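You operate a simulated robot arm through the tools that you are given. There is no shell and no other tool.

You run a simulated robot arm. Do the job below in one go: nothing can be reset, and whatever is moved stays where it is left.

JOB
Put the blue dryer cartridge on top of the green box of seals. Fetch the ribbed green filter and stand it on top of the box of filters. Put the blue-banded bend on the shelf under the side bench. Switch the trolley brake lever off. Put the purple-handled jug in the soak tub floor. Push the spares door of the workbench shut. Take the red sink plug and put it on the top of the lab bench. Take the blue filter and put it on the front of the syrup table. Put the green-handled jug in the hand basin bowl. The order is free. Set down upright: blue dryer cartridge, ribbed green filter, purple-handled jug, blue filter, green-handled jug. The trolley brake lever goes to its stop.
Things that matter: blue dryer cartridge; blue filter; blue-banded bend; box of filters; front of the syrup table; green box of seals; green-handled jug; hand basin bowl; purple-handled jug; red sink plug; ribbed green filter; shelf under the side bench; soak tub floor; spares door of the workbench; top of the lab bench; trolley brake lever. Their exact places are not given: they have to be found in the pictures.

The check looks at the end state, three seconds after you hand in, the way a careful person would. Anything else that was tipped, shoved, dropped, spilled or broken makes it a failure. Lids that push on must go on centred and level and be pressed home; caps that screw on are set level and turned clockwise until they are tight.

ROBOT AND FRAMES
A 5-joint arm with a three-finger gripper on a trunk, on a base that drives. Base frame: it is fixed to the floor where the robot stands at the start and does not move with it; the origin is under the middle of the robot, x ahead of it, y to its left, z up. Lengths are in mm, angles in degrees, forces in N, time in s.
With the tool pointing down near the work surface it reaches from about 300 to 380 mm from the robot's upright axis, wherever it stands. Its first joint turns from -166.0 to 166.0 degrees. Places, roughly: blue dryer cartridge [500, 250, 1000]; blue filter (5x5x9 cm) [-4900, 4000, 900]; blue-banded bend (7x7x4 cm) [500, -1600, 900]; box of filters [500, 500, 1000]; front of the syrup table [-6000, 4000, 900]; green box of seals [-1500, -1250, 500]; green-handled jug [-5750, 4000, 1000]; hand basin bowl (42x26 cm) [-6540, 4060, 720]; purple-handled jug [-1500, 1750, 250]; red sink plug (7x7x6 cm) [-2800, 4000, 1200]; ribbed green filter (4x4x11 cm) [600, 300, 900]; shelf under the side bench [600, -1500, 300]; soak tub floor (32x26 cm) [560, 3900, 740]; spares door of the workbench [-1900, 3800, 500]; top of the lab bench [-4200, 4200, 900]; trolley brake lever [-800, 2100, 700]. The tool tilts only in the upright plane through the base axis and itself; it spins freely about its own axis. Payload 1.37 kg.
The TCP is the grasp point between the finger pads, 16 mm short of the fingertips. In the tool frame z runs along the fingers and y along their closing line. The gripper opens to 101 mm. The gripper's body begins 82 mm behind the TCP.
Orientation is that of the tool frame in the base frame, as a unit quaternion [w, x, y, z]. With the fingers straight down and closing along the base's y, the tool's x points along the base's -x, its y along +y and its z along -z.

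CONTROLS
- The arm moves only by the tool jog_arm. Its argument "series" is a list of rows, each a list of 7 numbers: the finger opening in mm, from 0 to 101, then the shift along the base's x, y, z in mm, then the turn, a rotation vector about the base's x, y, z in degrees. In form: [[hand, dx, dy, dz, ax, ay, az], ...]. A call has 1 to 20 rows; each row shifts and turns the commanded pose from where the row before left it. Rows are played at 5 a second. More than 50 mm and 8.6 degrees between two rows, or a gripper value outside its range, and nothing of the call is played. Where a pose cannot be reached the arm comes as near as it can. A force on the tool above 40 N (or 10 N above the force at the start of the call, whichever is more), or a blocked arm, ends the call early, and 0.2 s more pass. The fingers move at their own pace (about 45 mm/s each) and stop on an object; they squeeze with about 26 N. The grip force told is the motor's: it shows also when the fingers shut on nothing. Time passes only in rows, and 0.2 s behind the last, so rows that do not move let the fingers close. The reply holds the time, the measured pose of the TCP, the force on the tool along the base axes, the opening and the grip force, in the units named above and with some noise, with the torque about the TCP (base axes, N m) and any sound that the robot's microphone picked up.
- Cameras (640 x 400 px; columns grow to the right, rows downward): "scene" is now at [19, 198.7, 1565.1]; the picture's right is [0.11, -0.99, 0.00], its down [-0.75, -0.09, -0.66] and it looks along [0.65, 0.08, -0.75] (base axes); focal length 278 px, centre (320, 200). "wrist" rides on the gripper at [72, 20, -104] in the tool frame; the picture's right is [-0.26, 0.96, 0.00], its down [-0.76, -0.21, -0.62] and it looks along [-0.60, -0.16, 0.78] (tool axes); focal length 265 px, centre (320, 200).
- grab_frame(camera): a new picture of that camera. The clock stands still meanwhile.
- slide_trunk(by): slides the trunk up (or, below 0, down) by that many mm; the arm and the scene camera ride with it, the base frame stays. It gives what a move gives, with no picture.
- steer(legs): drives the robot by 1 to 6 legs, each [ahead, left, turn to the left] in mm, mm and degrees, along the robot's own axes; the way and the turn of a leg run together, so that a leg with both is an arc; at most 1500 mm and 180 degrees a leg. The arm and the cameras ride along, it lands a little off, and it stops where it bumps. It gives what a move gives.
- aim_head(pan, tilt): turns the head with the scene camera to pan (to the left, within 155 degrees either way) and tilt (down, from -29 to 69), counted from straight ahead of the robot. It gives what a move gives.
- pixel_to_xyz(camera, pixels): there is no depth. For up to 12 entries [column, row, z] of the newest picture of that camera ("zoom" is the newest enlarged one), the place [x, y] in the base frame at which the ray of that pixel passes the height z, good to about 2 mm, but the place of the scene camera against the robot may be out by one fixed shift of up to 25 mm in any direction. The clock stands still meanwhile.
- zoom(camera, box): a new picture of the part [left, top, right, bottom] of that camera's present view, enlarged. The clock stands still meanwhile.
- job_done(): hands the job in; it is judged then, once.

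Open the gripper and draw the arm clear of the work before you hand the job in, unless the task says otherwise.

The tools are called after ">>>" by a JSON object that holds its "fn" and its "kwargs". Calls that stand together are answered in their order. jog_arm: Moves the arm, as the interface text tells. Its arguments: {"type":"object","properties":{"series":{"type":"array"}},"required":["series"]} The other tools are called the same way: slide_trunk (by) slides the trunk up or down; steer (legs) drives the base; aim_head (pan, tilt) turns the head that bears the scene camera; grab_frame (camera) takes a picture; pixel_to_xyz (camera, pixels) gives the place at which the rays of pixels pass given heights; zoom (camera, box) takes an enlarged picture of a part of a camera's view; job_done () hands the job in.

At the start:

```text
time: 0.0
tcp_pos: [309.1, 306.0, 1204.4]
tcp_rot: [-0.001, 0.001, 1.0, 0.0]
force: [0.0, 0.0, -0.5]
moment: [-0.01, 0.0, -0.01]
grip_width: 100.5
grasp_force: 0.1
trunk travel left (down, up): [-525.0, 65.0]
robot x, y, heading: [-4.3, -1.7, 0.1]
head pan, tilt: [6.6, 48.9]
```

scene: 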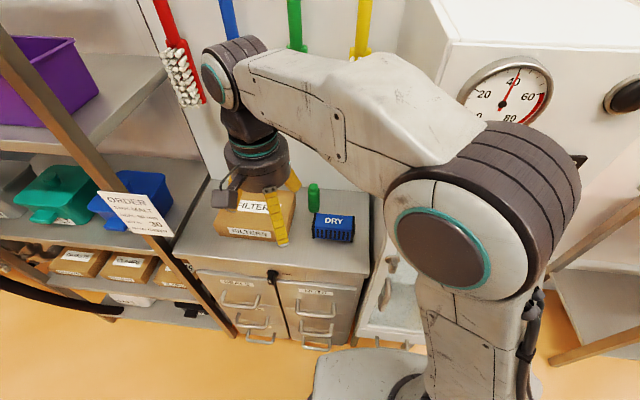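
wrist: 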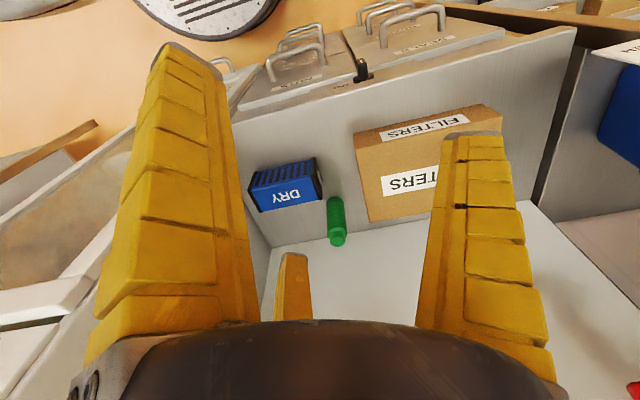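

The start pictures show the cabinet ahead with the DRY cartridge (about 333,228), the green filter (313,193) and the filters box (255,215). I zoom in for a clearer look at this area.

>>> {"fn": "zoom", "kwargs": {"camera": "scene", "box": [180, 130, 400, 268]}}

>>> {"fn": "zoom", "kwargs": {"camera": "wrist", "box": [220, 80, 540, 280]}}

```text
2.90 times, centred on (290, 199) of scene
```

zoom: 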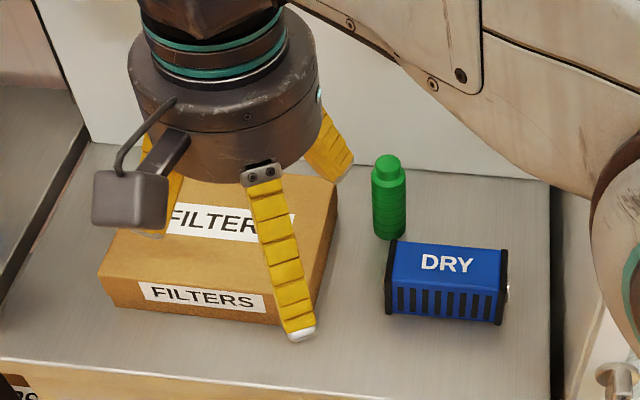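

```text
2.00 times, centred on (380, 180) of wrist
```

zoom: 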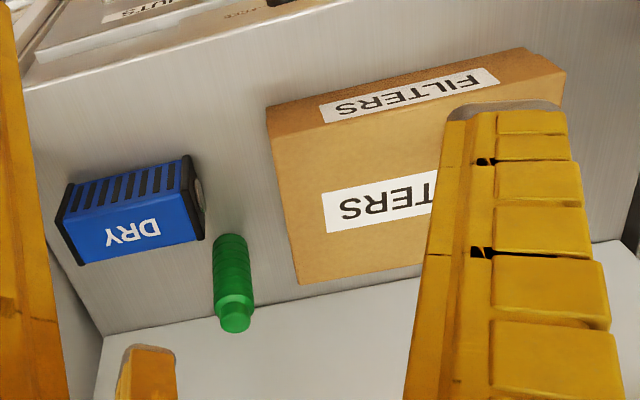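

I query wrist rays at a few candidate heights for the front edge of the cabinet top, the green filter and the cartridge, and compare with the scene camera rays.

>>> {"fn": "pixel_to_xyz", "kwargs": {"camera": "wrist", "pixels": [[334, 198, 850], [334, 198, 900], [334, 198, 950], [337, 240, 900], [337, 240, 1000], [315, 157, 900], [315, 157, 950], [368, 220, 850], [368, 220, 900], [368, 220, 950]]}}

>>> {"fn": "grab_frame", "kwargs": {"camera": "scene"}}

>>> {"fn": "pixel_to_xyz", "kwargs": {"camera": "scene", "pixels": [[313, 210, 850], [313, 210, 900], [313, 210, 950], [314, 184, 1000], [314, 184, 950], [313, 236, 850], [313, 236, 900], [353, 242, 850], [353, 242, 900], [355, 219, 900], [355, 219, 950]]}}

```text
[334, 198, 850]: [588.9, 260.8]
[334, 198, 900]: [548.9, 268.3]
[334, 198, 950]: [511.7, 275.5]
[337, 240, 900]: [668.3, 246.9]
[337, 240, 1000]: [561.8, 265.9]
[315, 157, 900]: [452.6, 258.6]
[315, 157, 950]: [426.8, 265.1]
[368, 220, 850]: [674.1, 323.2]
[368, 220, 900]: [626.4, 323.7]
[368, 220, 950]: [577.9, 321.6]
```

```text
taken
```

scene: 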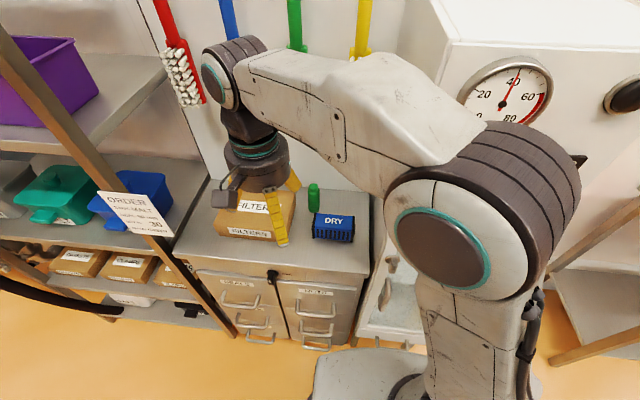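

```text
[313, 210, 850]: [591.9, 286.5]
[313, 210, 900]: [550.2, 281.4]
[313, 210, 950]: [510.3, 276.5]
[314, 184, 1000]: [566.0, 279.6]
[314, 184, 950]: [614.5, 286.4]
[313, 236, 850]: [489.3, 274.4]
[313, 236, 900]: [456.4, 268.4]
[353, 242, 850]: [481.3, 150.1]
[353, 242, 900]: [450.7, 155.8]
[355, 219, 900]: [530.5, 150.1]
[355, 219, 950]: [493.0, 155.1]
```

Before moving, I survey the room with the head to find obstacles and targets. I start by panning to the right.

>>> {"fn": "aim_head", "kwargs": {"pan": -60, "tilt": 30}}

>>> {"fn": "grab_frame", "kwargs": {"camera": "scene"}}

>>> {"fn": "aim_head", "kwargs": {"pan": -130, "tilt": 30}}

>>> {"fn": "grab_frame", "kwargs": {"camera": "scene"}}

>>> {"fn": "aim_head", "kwargs": {"pan": 150, "tilt": 25}}

>>> {"fn": "grab_frame", "kwargs": {"camera": "scene"}}

>>> {"fn": "aim_head", "kwargs": {"pan": 80, "tilt": 25}}

>>> {"fn": "grab_frame", "kwargs": {"camera": "scene"}}

```text
time: 1.4
tcp_pos: [309.0, 305.9, 1204.9]
tcp_rot: [0.0, 0.0, 1.0, -0.001]
force: [-0.6, 0.1, 0.0]
moment: [-0.02, -0.03, 0.0]
grip_width: 100.7
grasp_force: 0.1
trunk travel left (down, up): [-525.0, 65.0]
robot x, y, heading: [-3.0, -4.3, -0.2]
head pan, tilt: [-60.0, 30.0]
```

```text
taken
```

scene: 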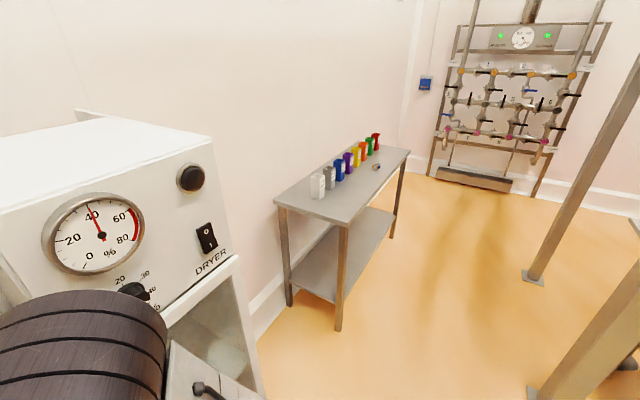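

```text
time: 2.8
tcp_pos: [308.7, 304.8, 1204.0]
tcp_rot: [0.001, 0.0, 1.0, 0.0]
force: [-0.7, -0.6, -0.3]
moment: [0.01, -0.02, 0.03]
grip_width: 100.7
grasp_force: 0.2
trunk travel left (down, up): [-525.0, 65.0]
robot x, y, heading: [-2.0, 0.4, -0.2]
head pan, tilt: [-130.0, 30.0]
```

```text
taken
```

scene: 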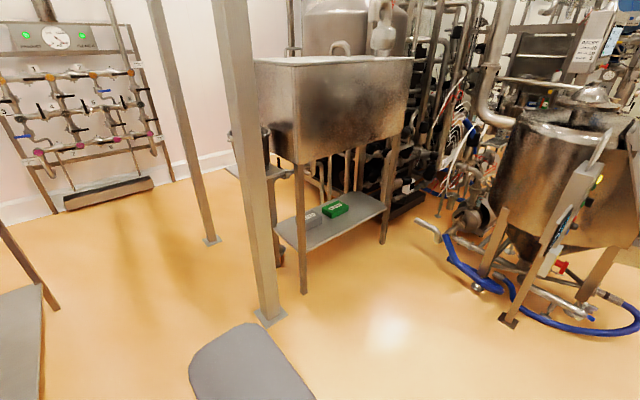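

```text
time: 6.6
tcp_pos: [309.8, 306.4, 1205.3]
tcp_rot: [0.0, 0.0, 1.0, 0.0]
force: [-0.1, -0.2, 0.0]
moment: [-0.02, 0.0, -0.02]
grip_width: 100.5
grasp_force: 0.0
trunk travel left (down, up): [-525.0, 65.0]
robot x, y, heading: [1.8, -3.7, 0.1]
head pan, tilt: [150.0, 25.0]
```

```text
taken
```

scene: 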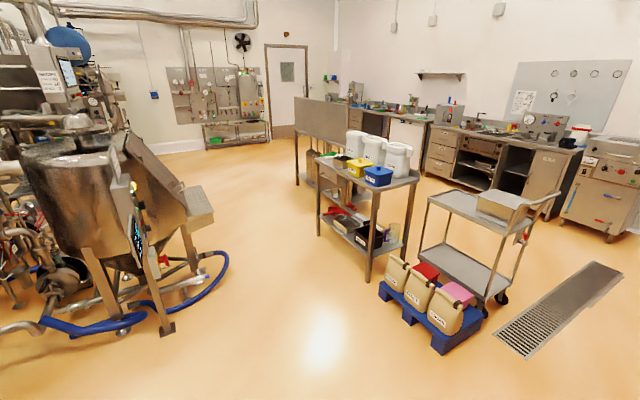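

```text
time: 8.1
tcp_pos: [309.1, 306.0, 1205.1]
tcp_rot: [0.0, 0.0, 1.0, 0.0]
force: [0.3, -0.6, 0.0]
moment: [-0.03, 0.01, -0.01]
grip_width: 100.5
grasp_force: 0.1
trunk travel left (down, up): [-525.0, 65.0]
robot x, y, heading: [2.7, -0.0, -0.3]
head pan, tilt: [80.0, 25.0]
```

```text
taken
```

scene: 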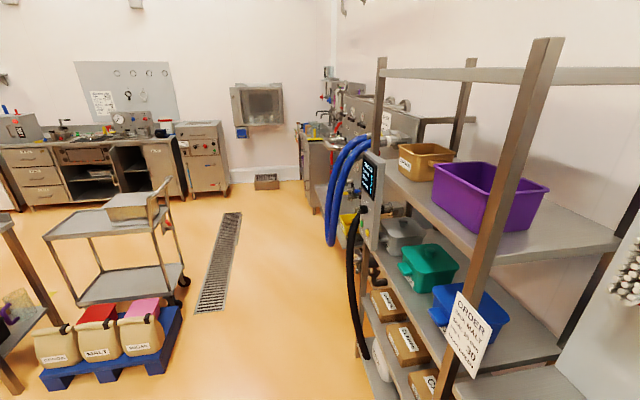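

The survey gives the layout. Now I return to the cabinet ahead and take a second wrist view from a different place so I can triangulate the heights.

>>> {"fn": "jog_arm", "kwargs": {"series": [[101, 0, -40, 0, 0, 0, 0], [101, 0, -40, 0, 0, 0, 0], [101, 0, -40, 0, 0, 0, 0], [101, 0, -40, 0, 0, 0, 0], [101, 0, 0, 0, 0, 0, 0]]}}

>>> {"fn": "grab_frame", "kwargs": {"camera": "wrist"}}

>>> {"fn": "aim_head", "kwargs": {"pan": 10, "tilt": 50}}

>>> {"fn": "grab_frame", "kwargs": {"camera": "scene"}}

```text
time: 9.2
tcp_pos: [309.0, 144.0, 1204.5]
tcp_rot: [0.0, 0.0, 1.0, -0.001]
force: [0.4, -0.4, 0.5]
moment: [0.02, -0.01, 0.02]
grip_width: 100.5
grasp_force: 0.0
trunk travel left (down, up): [-525.0, 65.0]
robot x, y, heading: [5.2, -3.0, -0.1]
head pan, tilt: [80.0, 25.0]
```

```text
taken
```

wrist: 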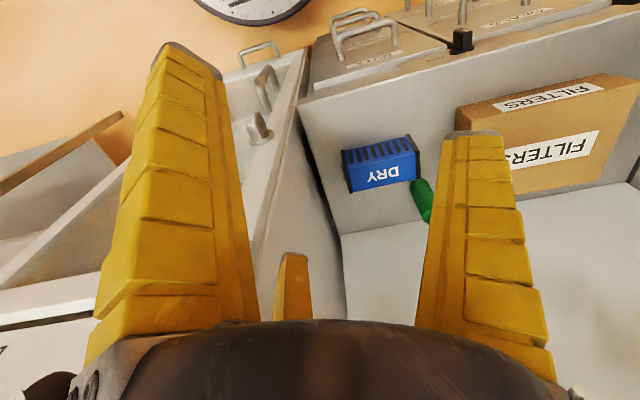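

```text
time: 10.7
tcp_pos: [309.9, 145.8, 1204.5]
tcp_rot: [0.0, 0.0, 1.0, 0.0]
force: [0.0, -0.5, 0.0]
moment: [-0.01, 0.0, -0.03]
grip_width: 100.2
grasp_force: 0.0
trunk travel left (down, up): [-525.0, 65.0]
robot x, y, heading: [-3.2, 2.3, -0.2]
head pan, tilt: [10.0, 50.0]
```

```text
taken
```

scene: 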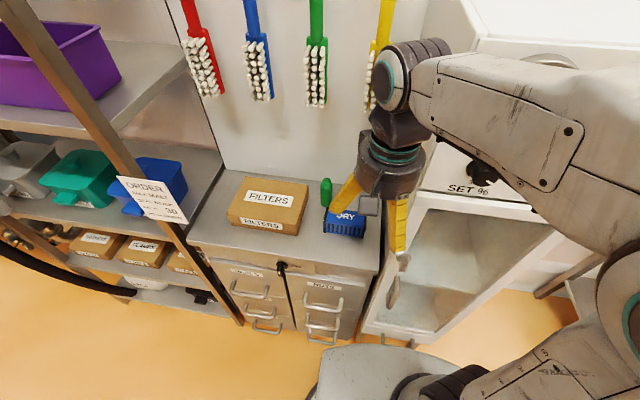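

I zoom into the cartridge region in the current wrist view for triangulation.

>>> {"fn": "zoom", "kwargs": {"camera": "wrist", "box": [280, 100, 600, 300]}}

>>> {"fn": "zoom", "kwargs": {"camera": "scene", "box": [200, 150, 420, 288]}}

```text
2.00 times, centred on (440, 200) of wrist
```

zoom: 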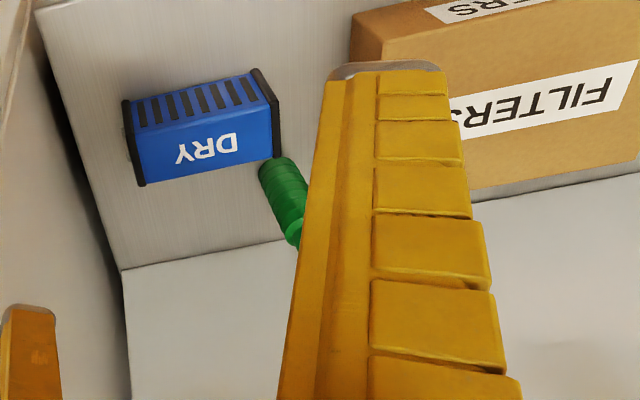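

```text
2.90 times, centred on (310, 219) of scene
```

zoom: 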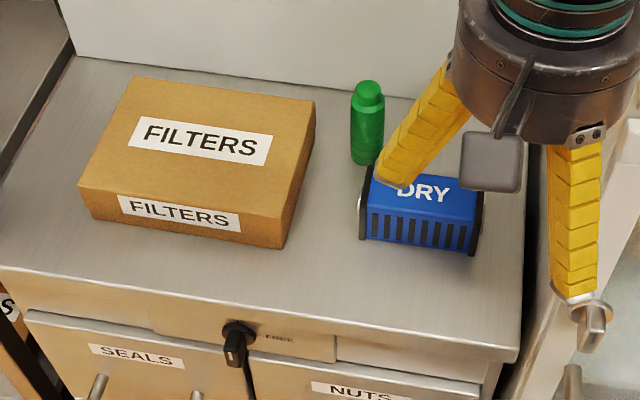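

I convert a set of cabinet edge, box and robot-base pixels in the current scene picture to get the footprint and clearances.

>>> {"fn": "pixel_to_xyz", "kwargs": {"camera": "scene", "pixels": [[201, 243, 900], [379, 273, 900], [226, 169, 900], [322, 352, 200], [322, 352, 300], [430, 352, 200], [380, 345, 300], [380, 345, 200], [227, 225, 900], [290, 235, 900], [307, 183, 950], [298, 222, 950]]}}

>>> {"fn": "pixel_to_xyz", "kwargs": {"camera": "wrist", "pixels": [[456, 130, 900], [456, 130, 950], [456, 108, 900], [409, 135, 900], [411, 135, 957], [419.5, 178.5, 957], [350.5, 192.5, 957], [340.5, 235, 900], [420, 180, 900], [425, 215, 1010]]}}

```text
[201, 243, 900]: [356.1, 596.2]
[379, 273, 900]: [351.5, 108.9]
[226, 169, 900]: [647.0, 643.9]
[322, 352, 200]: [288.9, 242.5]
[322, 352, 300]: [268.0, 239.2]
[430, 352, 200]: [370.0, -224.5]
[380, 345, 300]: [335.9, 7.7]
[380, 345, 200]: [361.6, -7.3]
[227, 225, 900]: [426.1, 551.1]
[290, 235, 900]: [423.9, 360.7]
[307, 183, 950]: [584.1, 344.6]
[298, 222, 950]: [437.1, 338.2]
```

```text
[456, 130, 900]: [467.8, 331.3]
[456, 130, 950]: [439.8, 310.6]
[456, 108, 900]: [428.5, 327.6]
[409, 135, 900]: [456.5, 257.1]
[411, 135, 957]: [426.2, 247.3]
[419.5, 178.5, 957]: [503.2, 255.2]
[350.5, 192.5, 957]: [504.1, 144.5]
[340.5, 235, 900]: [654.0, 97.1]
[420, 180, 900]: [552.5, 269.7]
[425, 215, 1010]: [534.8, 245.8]
```

To find the robot's own base footprint I aim the head steeply down and look, then compare after a trunk move.

>>> {"fn": "aim_head", "kwargs": {"pan": 30, "tilt": 69}}

>>> {"fn": "grab_frame", "kwargs": {"camera": "scene"}}

>>> {"fn": "aim_head", "kwargs": {"pan": 140, "tilt": 69}}

>>> {"fn": "grab_frame", "kwargs": {"camera": "scene"}}

>>> {"fn": "aim_head", "kwargs": {"pan": -120, "tilt": 69}}

>>> {"fn": "grab_frame", "kwargs": {"camera": "scene"}}

```text
time: 11.5
tcp_pos: [309.5, 143.5, 1203.7]
tcp_rot: [0.0, 0.0, 1.0, 0.0]
force: [0.6, -0.5, -0.6]
moment: [0.02, -0.02, 0.01]
grip_width: 100.7
grasp_force: 0.0
trunk travel left (down, up): [-525.0, 65.0]
robot x, y, heading: [-2.3, -3.0, 0.1]
head pan, tilt: [30.0, 68.8]
```

```text
taken
```

scene: 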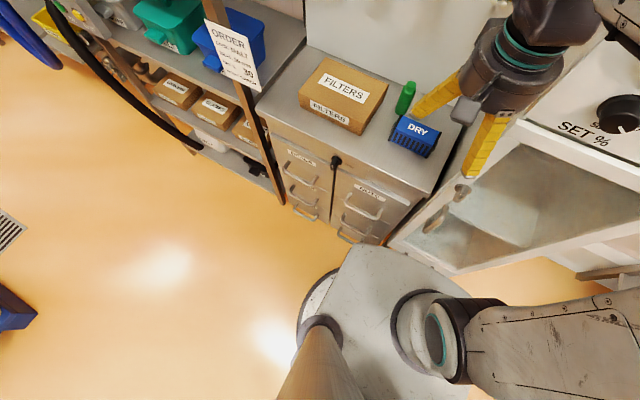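

```text
time: 13.4
tcp_pos: [310.5, 145.1, 1204.5]
tcp_rot: [0.0, 0.0, 1.0, 0.0]
force: [0.2, -0.1, 0.9]
moment: [-0.04, 0.0, 0.0]
grip_width: 100.6
grasp_force: 0.0
trunk travel left (down, up): [-525.0, 65.0]
robot x, y, heading: [4.1, 2.2, -0.2]
head pan, tilt: [140.0, 68.8]
```

```text
taken
```

scene: 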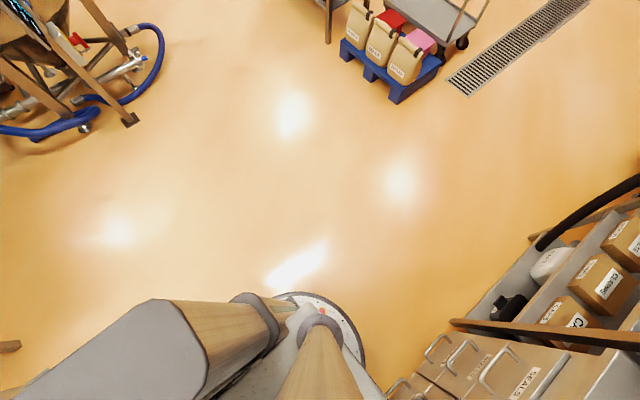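

```text
time: 17.0
tcp_pos: [310.2, 145.3, 1203.3]
tcp_rot: [0.0, 0.0, 1.0, -0.001]
force: [0.3, -0.1, 0.5]
moment: [-0.04, -0.01, -0.01]
grip_width: 100.7
grasp_force: 0.1
trunk travel left (down, up): [-525.0, 65.0]
robot x, y, heading: [3.8, -1.0, 0.3]
head pan, tilt: [-120.0, 68.8]
```

```text
taken
```

scene: 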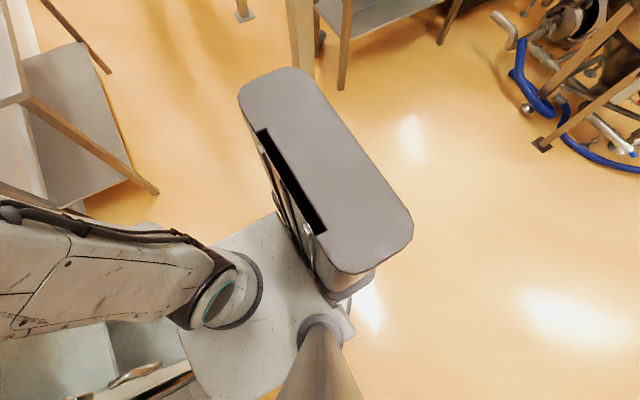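

I check whether the plate with the shoulder rides with the trunk, by comparing the same head view before and after sliding the trunk down 100 mm.

>>> {"fn": "slide_trunk", "kwargs": {"by": -100}}

>>> {"fn": "aim_head", "kwargs": {"pan": 30, "tilt": 69}}

>>> {"fn": "grab_frame", "kwargs": {"camera": "scene"}}

>>> {"fn": "grab_frame", "kwargs": {"camera": "wrist"}}

```text
time: 18.3
tcp_pos: [311.0, 144.7, 1102.9]
tcp_rot: [0.0, 0.0, 1.0, 0.0]
force: [0.2, 0.3, -0.1]
moment: [-0.02, 0.0, 0.03]
grip_width: 100.8
grasp_force: 0.0
trunk travel left (down, up): [-425.0, 165.0]
robot x, y, heading: [1.9, 2.0, 0.2]
head pan, tilt: [-120.0, 68.8]
```

```text
time: 20.7
tcp_pos: [310.6, 145.9, 1103.7]
tcp_rot: [0.0, 0.001, 1.0, 0.0]
force: [0.5, -0.2, -0.1]
moment: [0.03, 0.04, 0.01]
grip_width: 100.7
grasp_force: 0.1
trunk travel left (down, up): [-425.0, 165.0]
robot x, y, heading: [0.4, -1.4, -0.2]
head pan, tilt: [30.0, 68.8]
```

```text
taken
```

scene: 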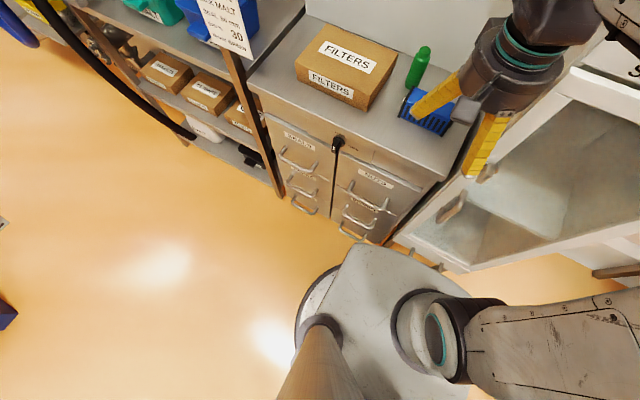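

```text
taken
```

wrist: 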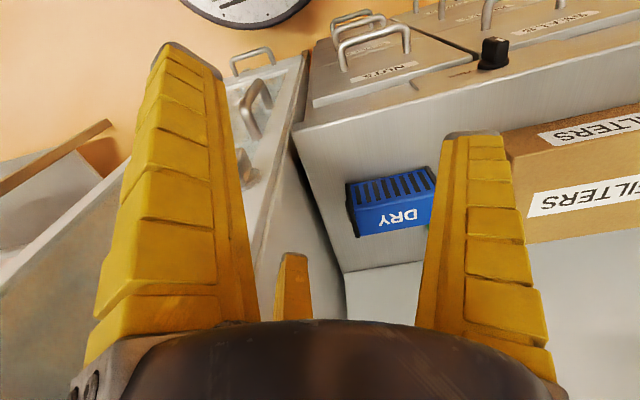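

The shoulder plate rides with the trunk; the round base disc edge shows at (297,310)–(338,265). I convert these to get the footprint, and also get the cartridge, box and filter rays from this lower view.

>>> {"fn": "pixel_to_xyz", "kwargs": {"camera": "scene", "pixels": [[297, 310, 100], [297, 310, 250], [305, 282, 100], [305, 282, 250], [338, 265, 100], [338, 265, 250], [343, 247, 600], [343, 247, 800], [440, 270, 600], [440, 270, 800], [395, 245, 800], [384, 243, 0]]}}

>>> {"fn": "zoom", "kwargs": {"camera": "scene", "box": [240, 0, 480, 150]}}

>>> {"fn": "zoom", "kwargs": {"camera": "scene", "box": [260, 210, 500, 360]}}

```text
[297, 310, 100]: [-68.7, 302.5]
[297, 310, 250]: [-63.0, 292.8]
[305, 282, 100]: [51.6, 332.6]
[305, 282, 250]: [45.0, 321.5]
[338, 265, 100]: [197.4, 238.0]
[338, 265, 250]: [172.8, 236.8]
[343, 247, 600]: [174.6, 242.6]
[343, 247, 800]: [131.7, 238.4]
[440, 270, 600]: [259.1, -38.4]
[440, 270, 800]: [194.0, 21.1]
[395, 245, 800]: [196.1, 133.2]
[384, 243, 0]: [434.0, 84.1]
```

```text
2.67 times, centred on (360, 75) of scene
```

zoom: 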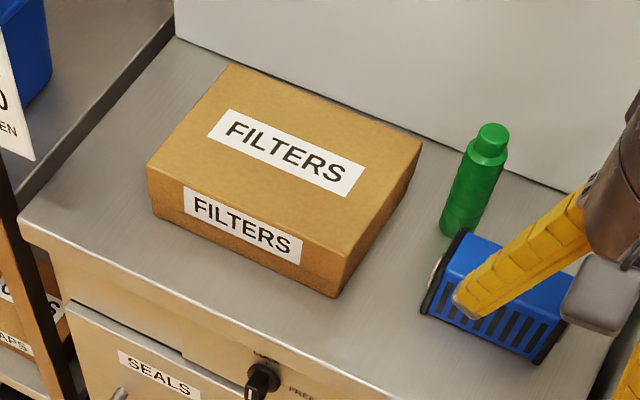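

```text
2.67 times, centred on (380, 285) of scene
```

zoom: 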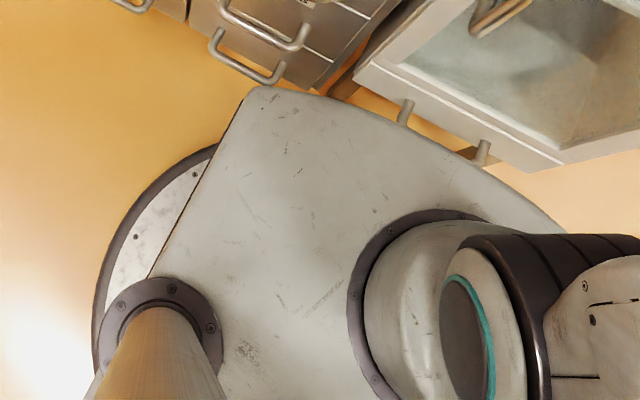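

The base disc radius is about 310 mm. I test how far out the arm can reach tool-down at this height relative to the trunk, moving out along +x above the cabinet (tips at about 1087, well above the objects).

>>> {"fn": "jog_arm", "kwargs": {"series": [[101, 40, 0, 0, 0, 0, 0], [101, 40, 0, 0, 0, 0, 0], [101, 40, 0, 0, 0, 0, 0], [101, 40, 0, 0, 0, 0, 0], [101, 40, 0, 0, 0, 0, 0], [101, 0, 0, 0, 0, 0, 0], [101, 0, 0, 0, 0, 0, 0]]}}

>>> {"fn": "grab_frame", "kwargs": {"camera": "wrist"}}

>>> {"fn": "grab_frame", "kwargs": {"camera": "scene"}}

```text
time: 22.3
tcp_pos: [502.7, 151.0, 1104.8]
tcp_rot: [0.002, -0.002, 1.0, -0.002]
force: [-0.6, -0.4, -0.3]
moment: [0.03, 0.05, 0.0]
grip_width: 100.3
grasp_force: 0.0
trunk travel left (down, up): [-425.0, 165.0]
robot x, y, heading: [-2.0, 0.0, -0.1]
head pan, tilt: [30.0, 68.8]
```

```text
taken
```

wrist: 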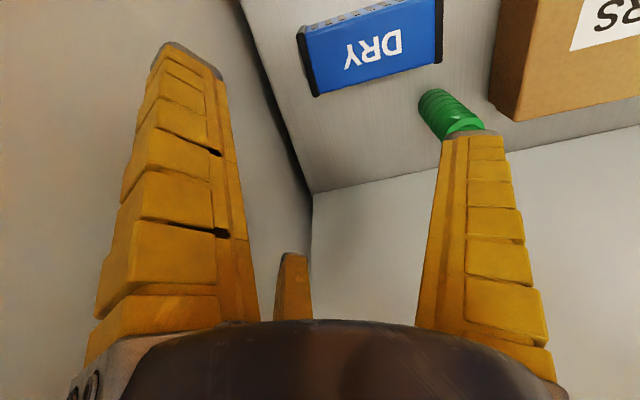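

```text
taken
```

scene: 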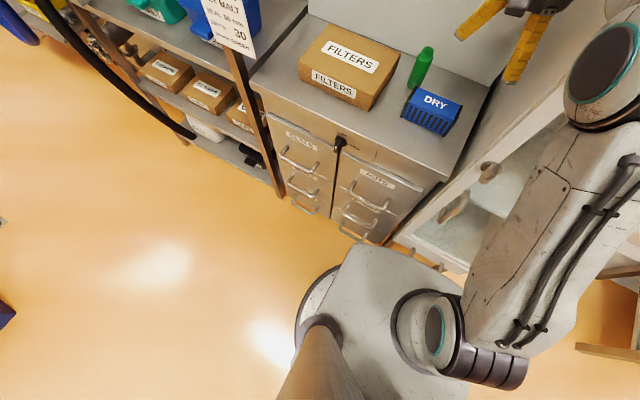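

Reach is about 525 mm tool-down at this relative height, enough to work from outside the cabinet front. I zoom the wrist view here to refine positions of the cartridge, filter and box.

>>> {"fn": "zoom", "kwargs": {"camera": "wrist", "box": [290, 0, 610, 200]}}

>>> {"fn": "pixel_to_xyz", "kwargs": {"camera": "wrist", "pixels": [[312, 194, 900], [441, 62, 957], [315, 97, 957], [300, 32, 957], [516, 120, 950], [516, 120, 960], [516, 120, 970], [440, 0, 957]]}}

>>> {"fn": "zoom", "kwargs": {"camera": "scene", "box": [240, 20, 500, 182]}}

```text
2.00 times, centred on (450, 100) of wrist
```

zoom: 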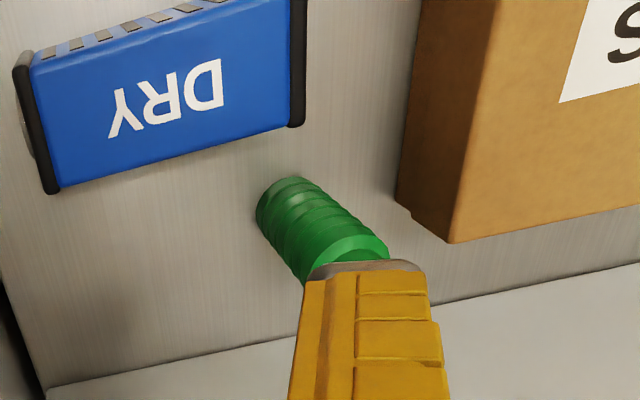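

```text
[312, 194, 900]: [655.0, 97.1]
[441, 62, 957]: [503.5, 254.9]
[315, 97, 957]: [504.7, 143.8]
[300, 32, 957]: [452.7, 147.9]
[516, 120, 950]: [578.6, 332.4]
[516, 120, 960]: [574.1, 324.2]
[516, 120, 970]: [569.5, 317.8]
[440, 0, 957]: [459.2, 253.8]
```

```text
2.46 times, centred on (370, 101) of scene
```

zoom: 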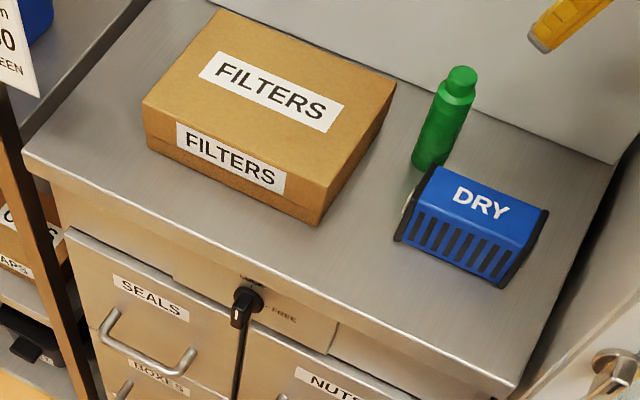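

I compute the same corners with the scene zoom to learn the fixed shift of the scene camera, and the cabinet's front edge.

>>> {"fn": "pixel_to_xyz", "kwargs": {"camera": "zoom", "pixels": [[614, 162, 900], [434, 167, 957], [549, 210, 957], [518, 396, 900], [24, 150, 900], [463, 72, 1010], [429, 165, 900], [216, 11, 960], [396, 80, 960], [330, 188, 960], [143, 103, 960], [318, 225, 900]]}}

```text
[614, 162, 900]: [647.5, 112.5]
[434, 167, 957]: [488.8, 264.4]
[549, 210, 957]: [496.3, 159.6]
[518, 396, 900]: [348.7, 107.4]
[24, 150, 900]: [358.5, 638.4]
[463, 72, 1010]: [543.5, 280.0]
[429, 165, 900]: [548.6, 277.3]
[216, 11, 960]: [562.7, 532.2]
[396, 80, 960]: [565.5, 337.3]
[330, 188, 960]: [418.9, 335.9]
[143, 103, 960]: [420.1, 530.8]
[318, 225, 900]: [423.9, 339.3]
```

Scene camera bias is about (+9, −14) mm; cabinet front edge x≈362, filters box top z≈960 (x 430–573, y 322–518), green filter at about (553,266), cartridge x 453–504, y 144–255, top 957. I retract the arm a little and drive left 267 and ahead 30 to line up with the filter.

>>> {"fn": "jog_arm", "kwargs": {"series": [[60, -40, 0, 0, 0, 0, 0], [60, -40, 0, 0, 0, 0, 0], [60, 0, 0, 20, 0, 0, 0]]}}

>>> {"fn": "steer", "kwargs": {"legs": [[0, 267, 0], [30, 0, 0]]}}

>>> {"fn": "grab_frame", "kwargs": {"camera": "wrist"}}

>>> {"fn": "aim_head", "kwargs": {"pan": -5, "tilt": 60}}

>>> {"fn": "grab_frame", "kwargs": {"camera": "scene"}}

```text
time: 23.1
tcp_pos: [429.4, 144.6, 1125.5]
tcp_rot: [-0.001, 0.001, 1.0, 0.0]
force: [-0.3, 0.9, 0.9]
moment: [-0.01, -0.01, -0.01]
grip_width: 63.3
grasp_force: 2.2
trunk travel left (down, up): [-425.0, 165.0]
robot x, y, heading: [-0.4, 0.4, -0.1]
head pan, tilt: [30.0, 68.8]
```

```text
time: 25.4
tcp_pos: [462.1, 414.8, 1123.5]
tcp_rot: [-0.001, 0.001, 1.0, 0.001]
force: [0.8, -0.1, 0.6]
moment: [0.04, -0.01, 0.02]
grip_width: 63.5
grasp_force: 2.5
trunk travel left (down, up): [-425.0, 165.0]
robot x, y, heading: [31.1, 273.0, -0.2]
head pan, tilt: [30.0, 68.8]
```

```text
taken
```

wrist: 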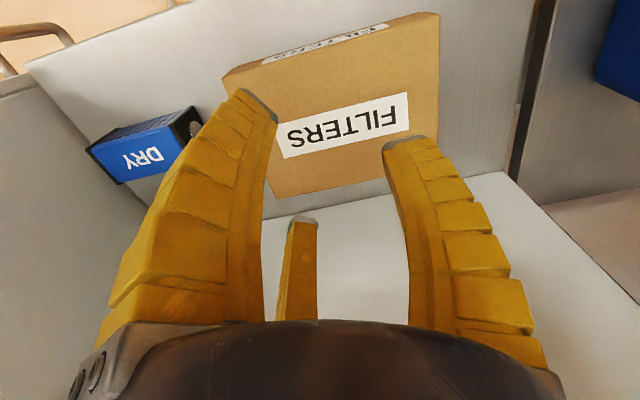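

```text
time: 26.4
tcp_pos: [460.6, 416.4, 1123.8]
tcp_rot: [0.0, 0.002, 1.0, 0.001]
force: [-0.6, 1.4, 0.4]
moment: [-0.01, 0.0, -0.03]
grip_width: 63.4
grasp_force: 2.3
trunk travel left (down, up): [-425.0, 165.0]
robot x, y, heading: [28.6, 273.5, -0.3]
head pan, tilt: [-5.0, 60.0]
```

```text
taken
```

scene: 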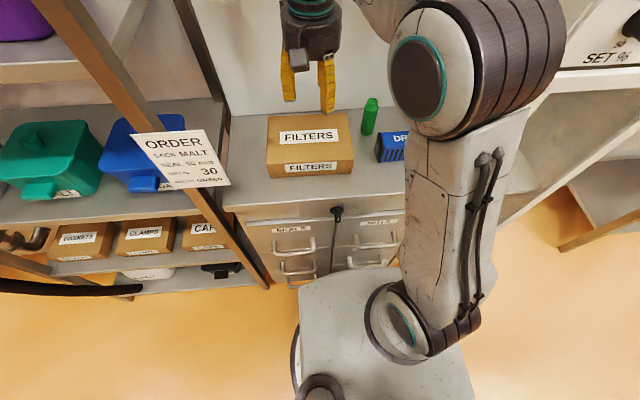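

The robot sits at (30,273). I move the TCP above the filter at about (553,266), staying at z≈1124.

>>> {"fn": "jog_arm", "kwargs": {"series": [[70, 23, -37.5, 0, 0, 0, 0], [70, 23, -37.5, 0, 0, 0, 0], [70, 23, -37.5, 0, 0, 0, 0], [70, 23, -37, 0, 0, 0, 0], [70, 0, 0, 0, 0, 0, 0], [70, 0, 0, 0, 0, 0, 0]]}}

>>> {"fn": "grab_frame", "kwargs": {"camera": "wrist"}}

>>> {"fn": "grab_frame", "kwargs": {"camera": "scene"}}

```text
time: 27.8
tcp_pos: [554.1, 264.6, 1123.2]
tcp_rot: [0.0, 0.0, 1.0, -0.001]
force: [-0.4, 0.1, -0.6]
moment: [-0.02, -0.01, -0.01]
grip_width: 72.7
grasp_force: 2.2
trunk travel left (down, up): [-425.0, 165.0]
robot x, y, heading: [29.8, 271.4, 0.1]
head pan, tilt: [-5.0, 60.0]
```

```text
taken
```

wrist: 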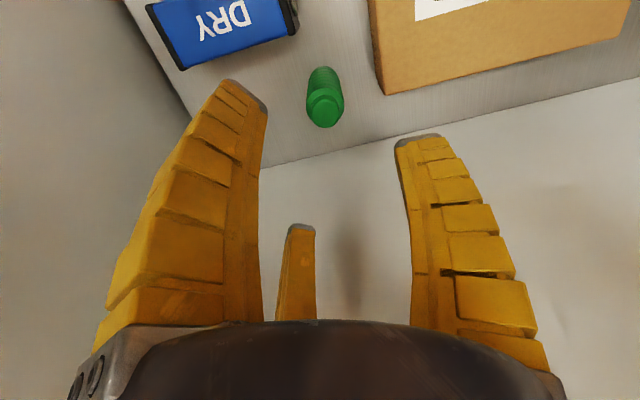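

```text
taken
```

scene: 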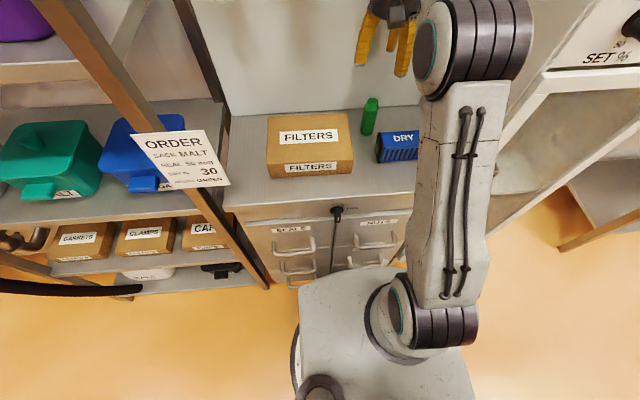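

The gripper shows three yellow fingers in the pictures, so I will keep the tips above the cartridge and box tops (957/960) and grip the filter high. I check the filter's axis in this view before going down.

>>> {"fn": "zoom", "kwargs": {"camera": "wrist", "box": [250, 40, 410, 140]}}

>>> {"fn": "pixel_to_xyz", "kwargs": {"camera": "wrist", "pixels": [[325, 112, 1010], [325, 112, 1000], [325, 112, 1020], [324, 76, 900], [299, 22, 957], [381, 92, 960]]}}

```text
4.00 times, centred on (330, 90) of wrist
```

zoom: 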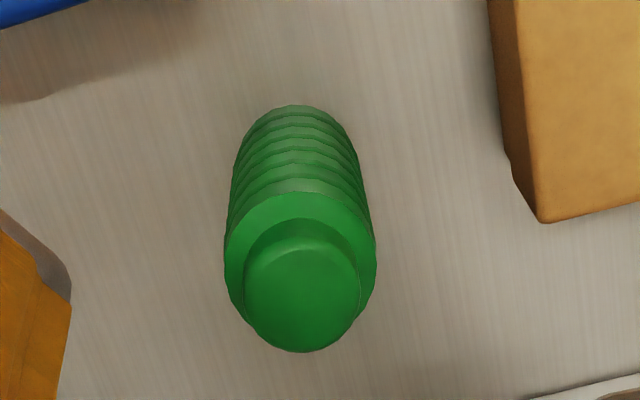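

```text
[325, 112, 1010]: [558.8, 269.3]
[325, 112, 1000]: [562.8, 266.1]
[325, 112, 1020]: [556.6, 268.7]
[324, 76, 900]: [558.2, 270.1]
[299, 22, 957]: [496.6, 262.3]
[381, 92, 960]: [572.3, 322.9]
```

The filter axis seems nearer x≈560. I query a few more rays (cap centre and base-circle centre) to average the noise.

>>> {"fn": "pixel_to_xyz", "kwargs": {"camera": "wrist", "pixels": [[325.2, 113.5, 1010], [325.2, 113.5, 1010], [325.2, 113.5, 1010], [323.7, 81, 900], [323.7, 81, 900], [323.7, 81, 900], [325, 99, 985], [325, 99, 985]]}}

```text
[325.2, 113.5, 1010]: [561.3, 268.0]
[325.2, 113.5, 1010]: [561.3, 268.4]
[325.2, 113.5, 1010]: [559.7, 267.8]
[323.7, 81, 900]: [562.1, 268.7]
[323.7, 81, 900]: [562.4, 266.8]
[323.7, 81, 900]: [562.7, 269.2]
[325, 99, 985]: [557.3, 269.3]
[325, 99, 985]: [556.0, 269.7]
```

Axis averages (561,268). I nudge the base ahead 8 mm and shift the tool to be centred over it.

>>> {"fn": "steer", "kwargs": {"legs": [[8, 0, 0]]}}

```text
time: 28.6
tcp_pos: [554.6, 265.5, 1123.6]
tcp_rot: [0.0, 0.001, 1.0, 0.0]
force: [0.2, 0.2, -0.3]
moment: [-0.02, -0.02, 0.02]
grip_width: 72.9
grasp_force: 2.2
trunk travel left (down, up): [-425.0, 165.0]
robot x, y, heading: [31.8, 271.0, 0.2]
head pan, tilt: [-5.0, 60.0]
stopped in leg 1: the robot was blocked; the commanded pose is now the measured one
```

The base is already against something at x≈31, so this is the limit. I shift the arm the remaining (+6,+3) and see if it reaches.

>>> {"fn": "jog_arm", "kwargs": {"series": [[70, 3, 1.5, 0, 0, 0, 0], [70, 3, 1.5, 0, 0, 0, 0], [70, 0, 0, 0, 0, 0, 0]]}}

>>> {"fn": "aim_head", "kwargs": {"pan": -5, "tilt": 68}}

>>> {"fn": "grab_frame", "kwargs": {"camera": "scene"}}

```text
time: 29.4
tcp_pos: [558.7, 268.2, 1124.9]
tcp_rot: [0.0, 0.001, 1.0, 0.0]
force: [-9.3, -0.8, -4.1]
moment: [0.15, -1.05, -0.05]
grip_width: 72.7
grasp_force: 2.4
trunk travel left (down, up): [-425.0, 165.0]
robot x, y, heading: [27.9, 269.9, 0.0]
head pan, tilt: [-5.0, 60.0]
```

```text
time: 30.0
tcp_pos: [559.5, 268.9, 1124.6]
tcp_rot: [0.001, -0.001, 1.0, 0.001]
force: [-8.9, -1.2, -1.9]
moment: [0.16, -1.11, -0.02]
grip_width: 72.9
grasp_force: 2.1
trunk travel left (down, up): [-425.0, 165.0]
robot x, y, heading: [28.7, 269.7, -0.0]
head pan, tilt: [-5.0, 68.0]
```

```text
taken
```

scene: 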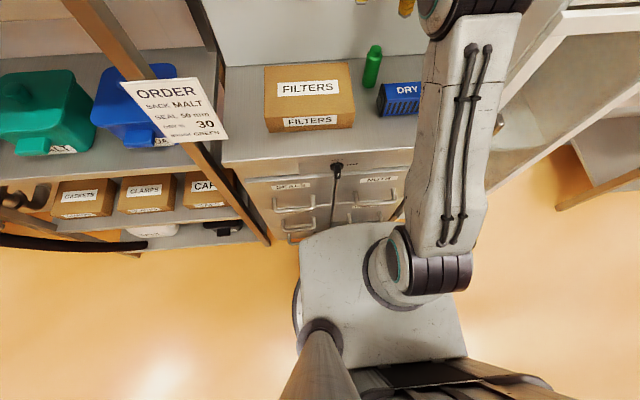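

A −9 N force along x at about 110 mm above the TCP means the gripper body touches something (likely a hanging brush). I back off at once and look.

>>> {"fn": "jog_arm", "kwargs": {"series": [[70, -8, 0, 0, 0, 0, 0], [70, -10, 0, 0, 0, 0, 0], [70, 0, 0, 0, 0, 0, 0]]}}

>>> {"fn": "aim_head", "kwargs": {"pan": -5, "tilt": 30}}

>>> {"fn": "grab_frame", "kwargs": {"camera": "scene"}}

>>> {"fn": "zoom", "kwargs": {"camera": "scene", "box": [220, 60, 440, 200]}}

```text
time: 30.8
tcp_pos: [542.2, 268.0, 1123.6]
tcp_rot: [0.0, 0.0, 1.0, 0.0]
force: [0.2, 0.3, 0.0]
moment: [-0.01, 0.01, -0.01]
grip_width: 72.9
grasp_force: 2.1
trunk travel left (down, up): [-425.0, 165.0]
robot x, y, heading: [29.9, 271.7, -0.1]
head pan, tilt: [-5.0, 68.0]
```

```text
time: 31.9
tcp_pos: [541.4, 268.9, 1124.8]
tcp_rot: [0.0, 0.001, 1.0, 0.0]
force: [-0.8, 0.7, 0.2]
moment: [0.0, -0.02, 0.02]
grip_width: 72.9
grasp_force: 2.3
trunk travel left (down, up): [-425.0, 165.0]
robot x, y, heading: [32.7, 272.2, -0.0]
head pan, tilt: [-5.0, 30.0]
```

```text
taken
```

scene: 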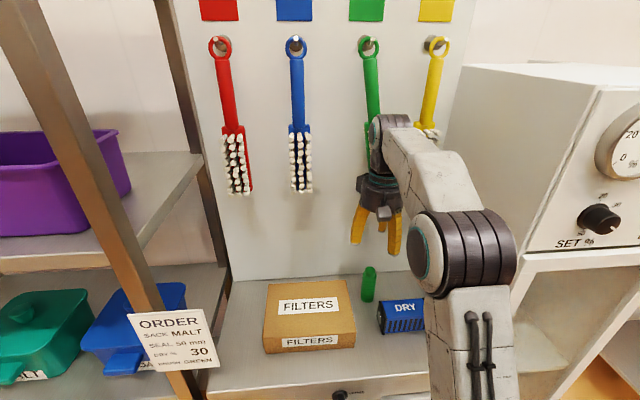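

```text
2.86 times, centred on (330, 130) of scene
```

zoom: 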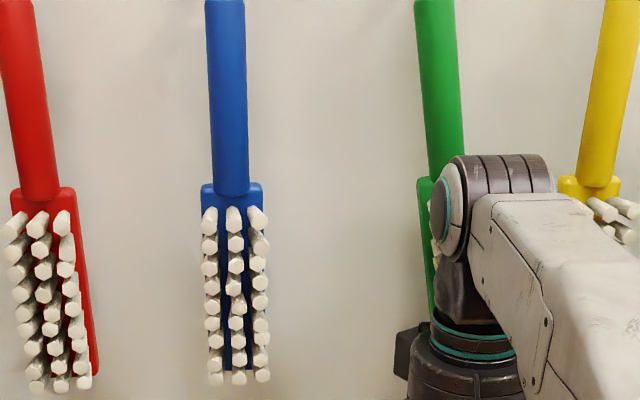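

The gripper body brushed the hanging green brush lightly. I tilt the tool about 21° so the fingers point outward and the wrist leans back to the robot, away from the brushes.

>>> {"fn": "jog_arm", "kwargs": {"series": [[60, -5, 0, 0, 0, -7, 0], [60, -5, 0, 0, 0, -7, 0], [60, 0, 0, 0, 0, -7, 0], [60, 0, 0, 0, 0, 0, 0]]}}

>>> {"fn": "grab_frame", "kwargs": {"camera": "scene"}}

>>> {"fn": "grab_frame", "kwargs": {"camera": "wrist"}}

```text
time: 32.9
tcp_pos: [532.0, 269.3, 1124.8]
tcp_rot: [0.183, 0.002, 0.983, -0.001]
force: [0.4, 0.4, 0.7]
moment: [0.03, -0.01, -0.03]
grip_width: 63.4
grasp_force: 3.1
trunk travel left (down, up): [-425.0, 165.0]
robot x, y, heading: [29.2, 269.5, 0.3]
head pan, tilt: [-5.0, 30.0]
```

```text
taken
```

scene: 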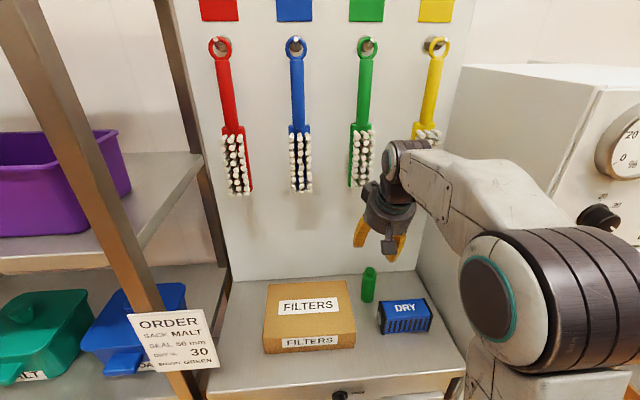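

```text
taken
```

wrist: 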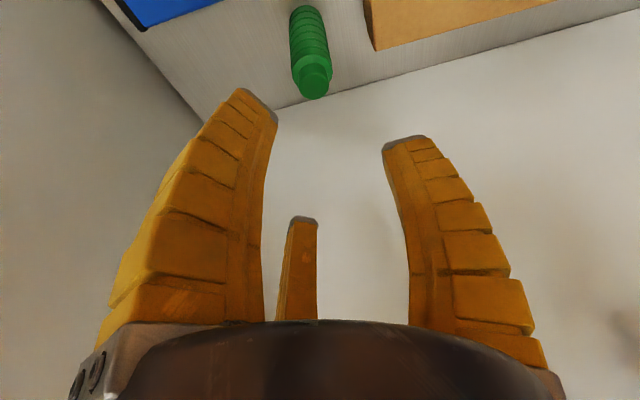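

Brush, filter and cartridge look undisturbed. I check the green brush's bottom height (pixel (360,187)) to decide how little tilt suffices when lower.

>>> {"fn": "pixel_to_xyz", "kwargs": {"camera": "scene", "pixels": [[360, 187, 1100], [360, 187, 1120], [360, 187, 1140], [360, 187, 1160], [353, 135, 1220], [371, 190, 1120], [368, 45, 1400]]}}

```text
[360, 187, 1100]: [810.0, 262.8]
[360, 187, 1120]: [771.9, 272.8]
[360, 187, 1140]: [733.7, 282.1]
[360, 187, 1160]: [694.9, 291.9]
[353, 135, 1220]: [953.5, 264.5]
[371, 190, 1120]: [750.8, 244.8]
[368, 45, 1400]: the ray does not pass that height
```

The brush bottoms are at about z≈1195, so only the wrist knuckle matters when low. I reduce the tilt to about 8° and slide the trunk down 85 mm, keeping x back at 532.

>>> {"fn": "jog_arm", "kwargs": {"series": [[66, 0, 0, 0, 0, 6.5, 0], [66, 0, 0, 0, 0, 6.5, 0], [66, 0, 0, 0, 0, 0, 0]]}}

>>> {"fn": "slide_trunk", "kwargs": {"by": -80}}

>>> {"fn": "jog_arm", "kwargs": {"series": [[66, 10, 0, 0, 0, 0, 0], [66, 10, 0, 0, 0, 0, 0], [66, 8, 0, 0, 0, 0, 0], [66, 0, 0, 0, 0, 0, 0]]}}

>>> {"fn": "grab_frame", "kwargs": {"camera": "wrist"}}

>>> {"fn": "grab_frame", "kwargs": {"camera": "scene"}}

```text
time: 33.7
tcp_pos: [532.4, 268.5, 1123.5]
tcp_rot: [0.069, 0.001, 0.998, -0.001]
force: [0.0, -1.1, -0.6]
moment: [0.0, 0.0, 0.0]
grip_width: 68.9
grasp_force: 2.4
trunk travel left (down, up): [-425.0, 165.0]
robot x, y, heading: [35.6, 270.6, -0.3]
head pan, tilt: [-5.0, 30.0]
```

```text
time: 34.9
tcp_pos: [531.6, 268.0, 1043.4]
tcp_rot: [0.07, -0.001, 0.998, -0.001]
force: [-0.5, 0.1, -0.7]
moment: [0.0, 0.02, -0.03]
grip_width: 69.0
grasp_force: 2.4
trunk travel left (down, up): [-345.0, 245.0]
robot x, y, heading: [29.6, 272.0, 0.0]
head pan, tilt: [-5.0, 30.0]
```

```text
time: 35.9
tcp_pos: [560.4, 267.4, 1043.2]
tcp_rot: [0.069, 0.0, 0.998, -0.001]
force: [0.7, -0.3, 0.9]
moment: [0.02, 0.02, -0.03]
grip_width: 69.0
grasp_force: 2.4
trunk travel left (down, up): [-345.0, 245.0]
robot x, y, heading: [30.7, 272.7, -0.3]
head pan, tilt: [-5.0, 30.0]
```

```text
taken
```

wrist: 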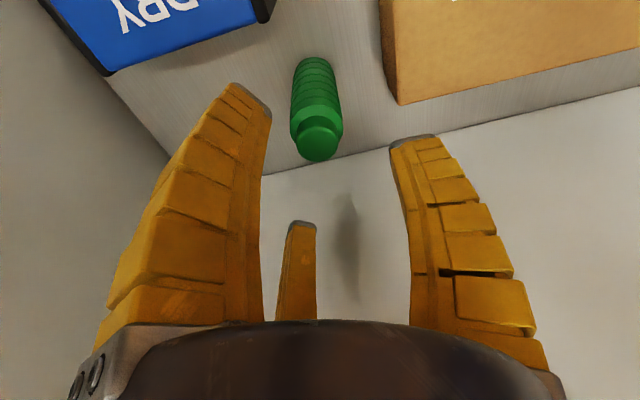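

```text
taken
```

scene: 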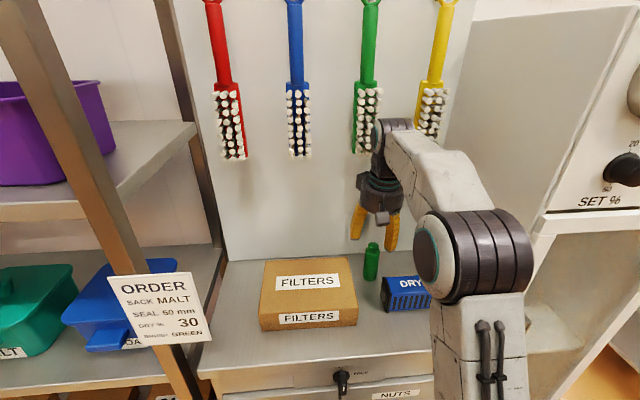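

The TCP is above the filter at (560,267,1043). I verify the cap's position in this view before lowering.

>>> {"fn": "pixel_to_xyz", "kwargs": {"camera": "wrist", "pixels": [[317.5, 146, 1010], [317.5, 146, 1010], [316, 147, 1010], [313, 74, 900], [313, 74, 900]]}}

```text
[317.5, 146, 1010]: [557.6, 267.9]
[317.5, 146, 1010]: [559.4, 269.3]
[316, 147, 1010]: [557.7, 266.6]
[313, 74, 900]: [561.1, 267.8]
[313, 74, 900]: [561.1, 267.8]
```

The filter axis is at (560,268), centred under the hand. I slide the trunk down 68 mm so the TCP is at about z=975 around the filter body.

>>> {"fn": "slide_trunk", "kwargs": {"by": -68}}

>>> {"fn": "grab_frame", "kwargs": {"camera": "wrist"}}

>>> {"fn": "grab_frame", "kwargs": {"camera": "scene"}}

```text
time: 36.9
tcp_pos: [561.3, 267.8, 976.3]
tcp_rot: [0.07, 0.0, 0.998, -0.001]
force: [-0.4, 0.2, -0.1]
moment: [0.0, 0.03, -0.02]
grip_width: 69.0
grasp_force: 1.5
trunk travel left (down, up): [-277.0, 313.0]
robot x, y, heading: [30.2, 272.2, -0.5]
head pan, tilt: [-5.0, 30.0]
```

```text
taken
```

wrist: 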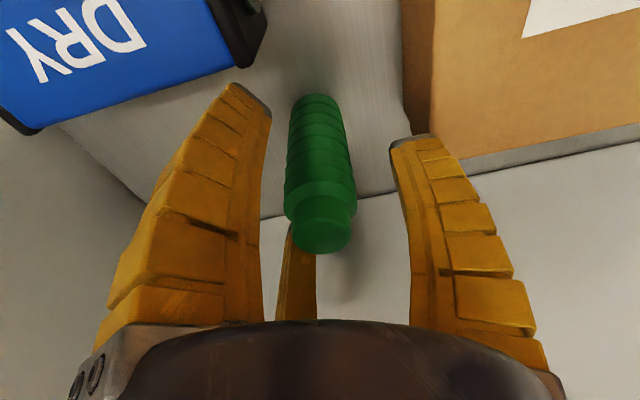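

```text
taken
```

scene: 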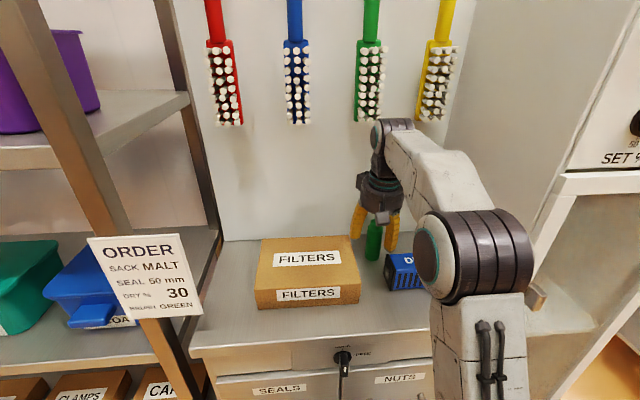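

The filter stands between the fingers. I close the gripper on it.

>>> {"fn": "jog_arm", "kwargs": {"series": [[50, 0, 0, 0, 0, 0, 0], [30, 0, 0, 0, 0, 0, 0], [30, 0, 0, 0, 0, 0, 0], [20, 0, 0, 0, 0, 0, 0], [20, 0, 0, 0, 0, 0, 0]]}}

>>> {"fn": "grab_frame", "kwargs": {"camera": "wrist"}}

>>> {"fn": "zoom", "kwargs": {"camera": "scene", "box": [300, 140, 460, 300]}}

```text
time: 38.1
tcp_pos: [561.1, 268.3, 977.6]
tcp_rot: [0.071, 0.002, 0.997, 0.0]
force: [2.8, 0.4, 4.8]
moment: [0.04, -0.06, -0.02]
grip_width: 28.8
grasp_force: 26.2
trunk travel left (down, up): [-277.0, 313.0]
robot x, y, heading: [25.8, 269.9, -0.3]
head pan, tilt: [-5.0, 30.0]
```

```text
taken
```

wrist: 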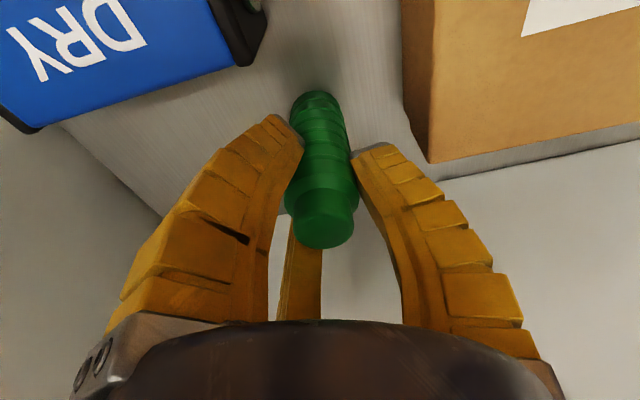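

```text
2.50 times, centred on (380, 220) of scene
```

zoom: 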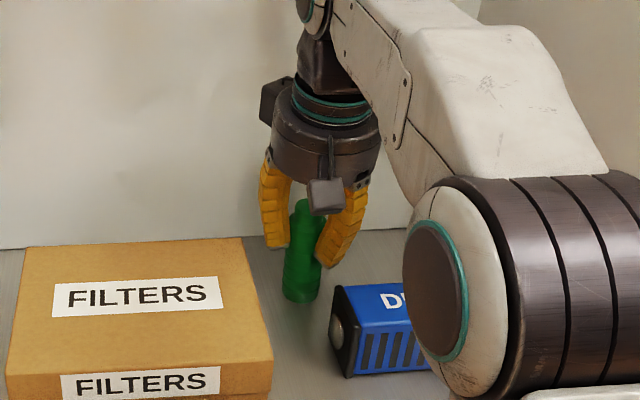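

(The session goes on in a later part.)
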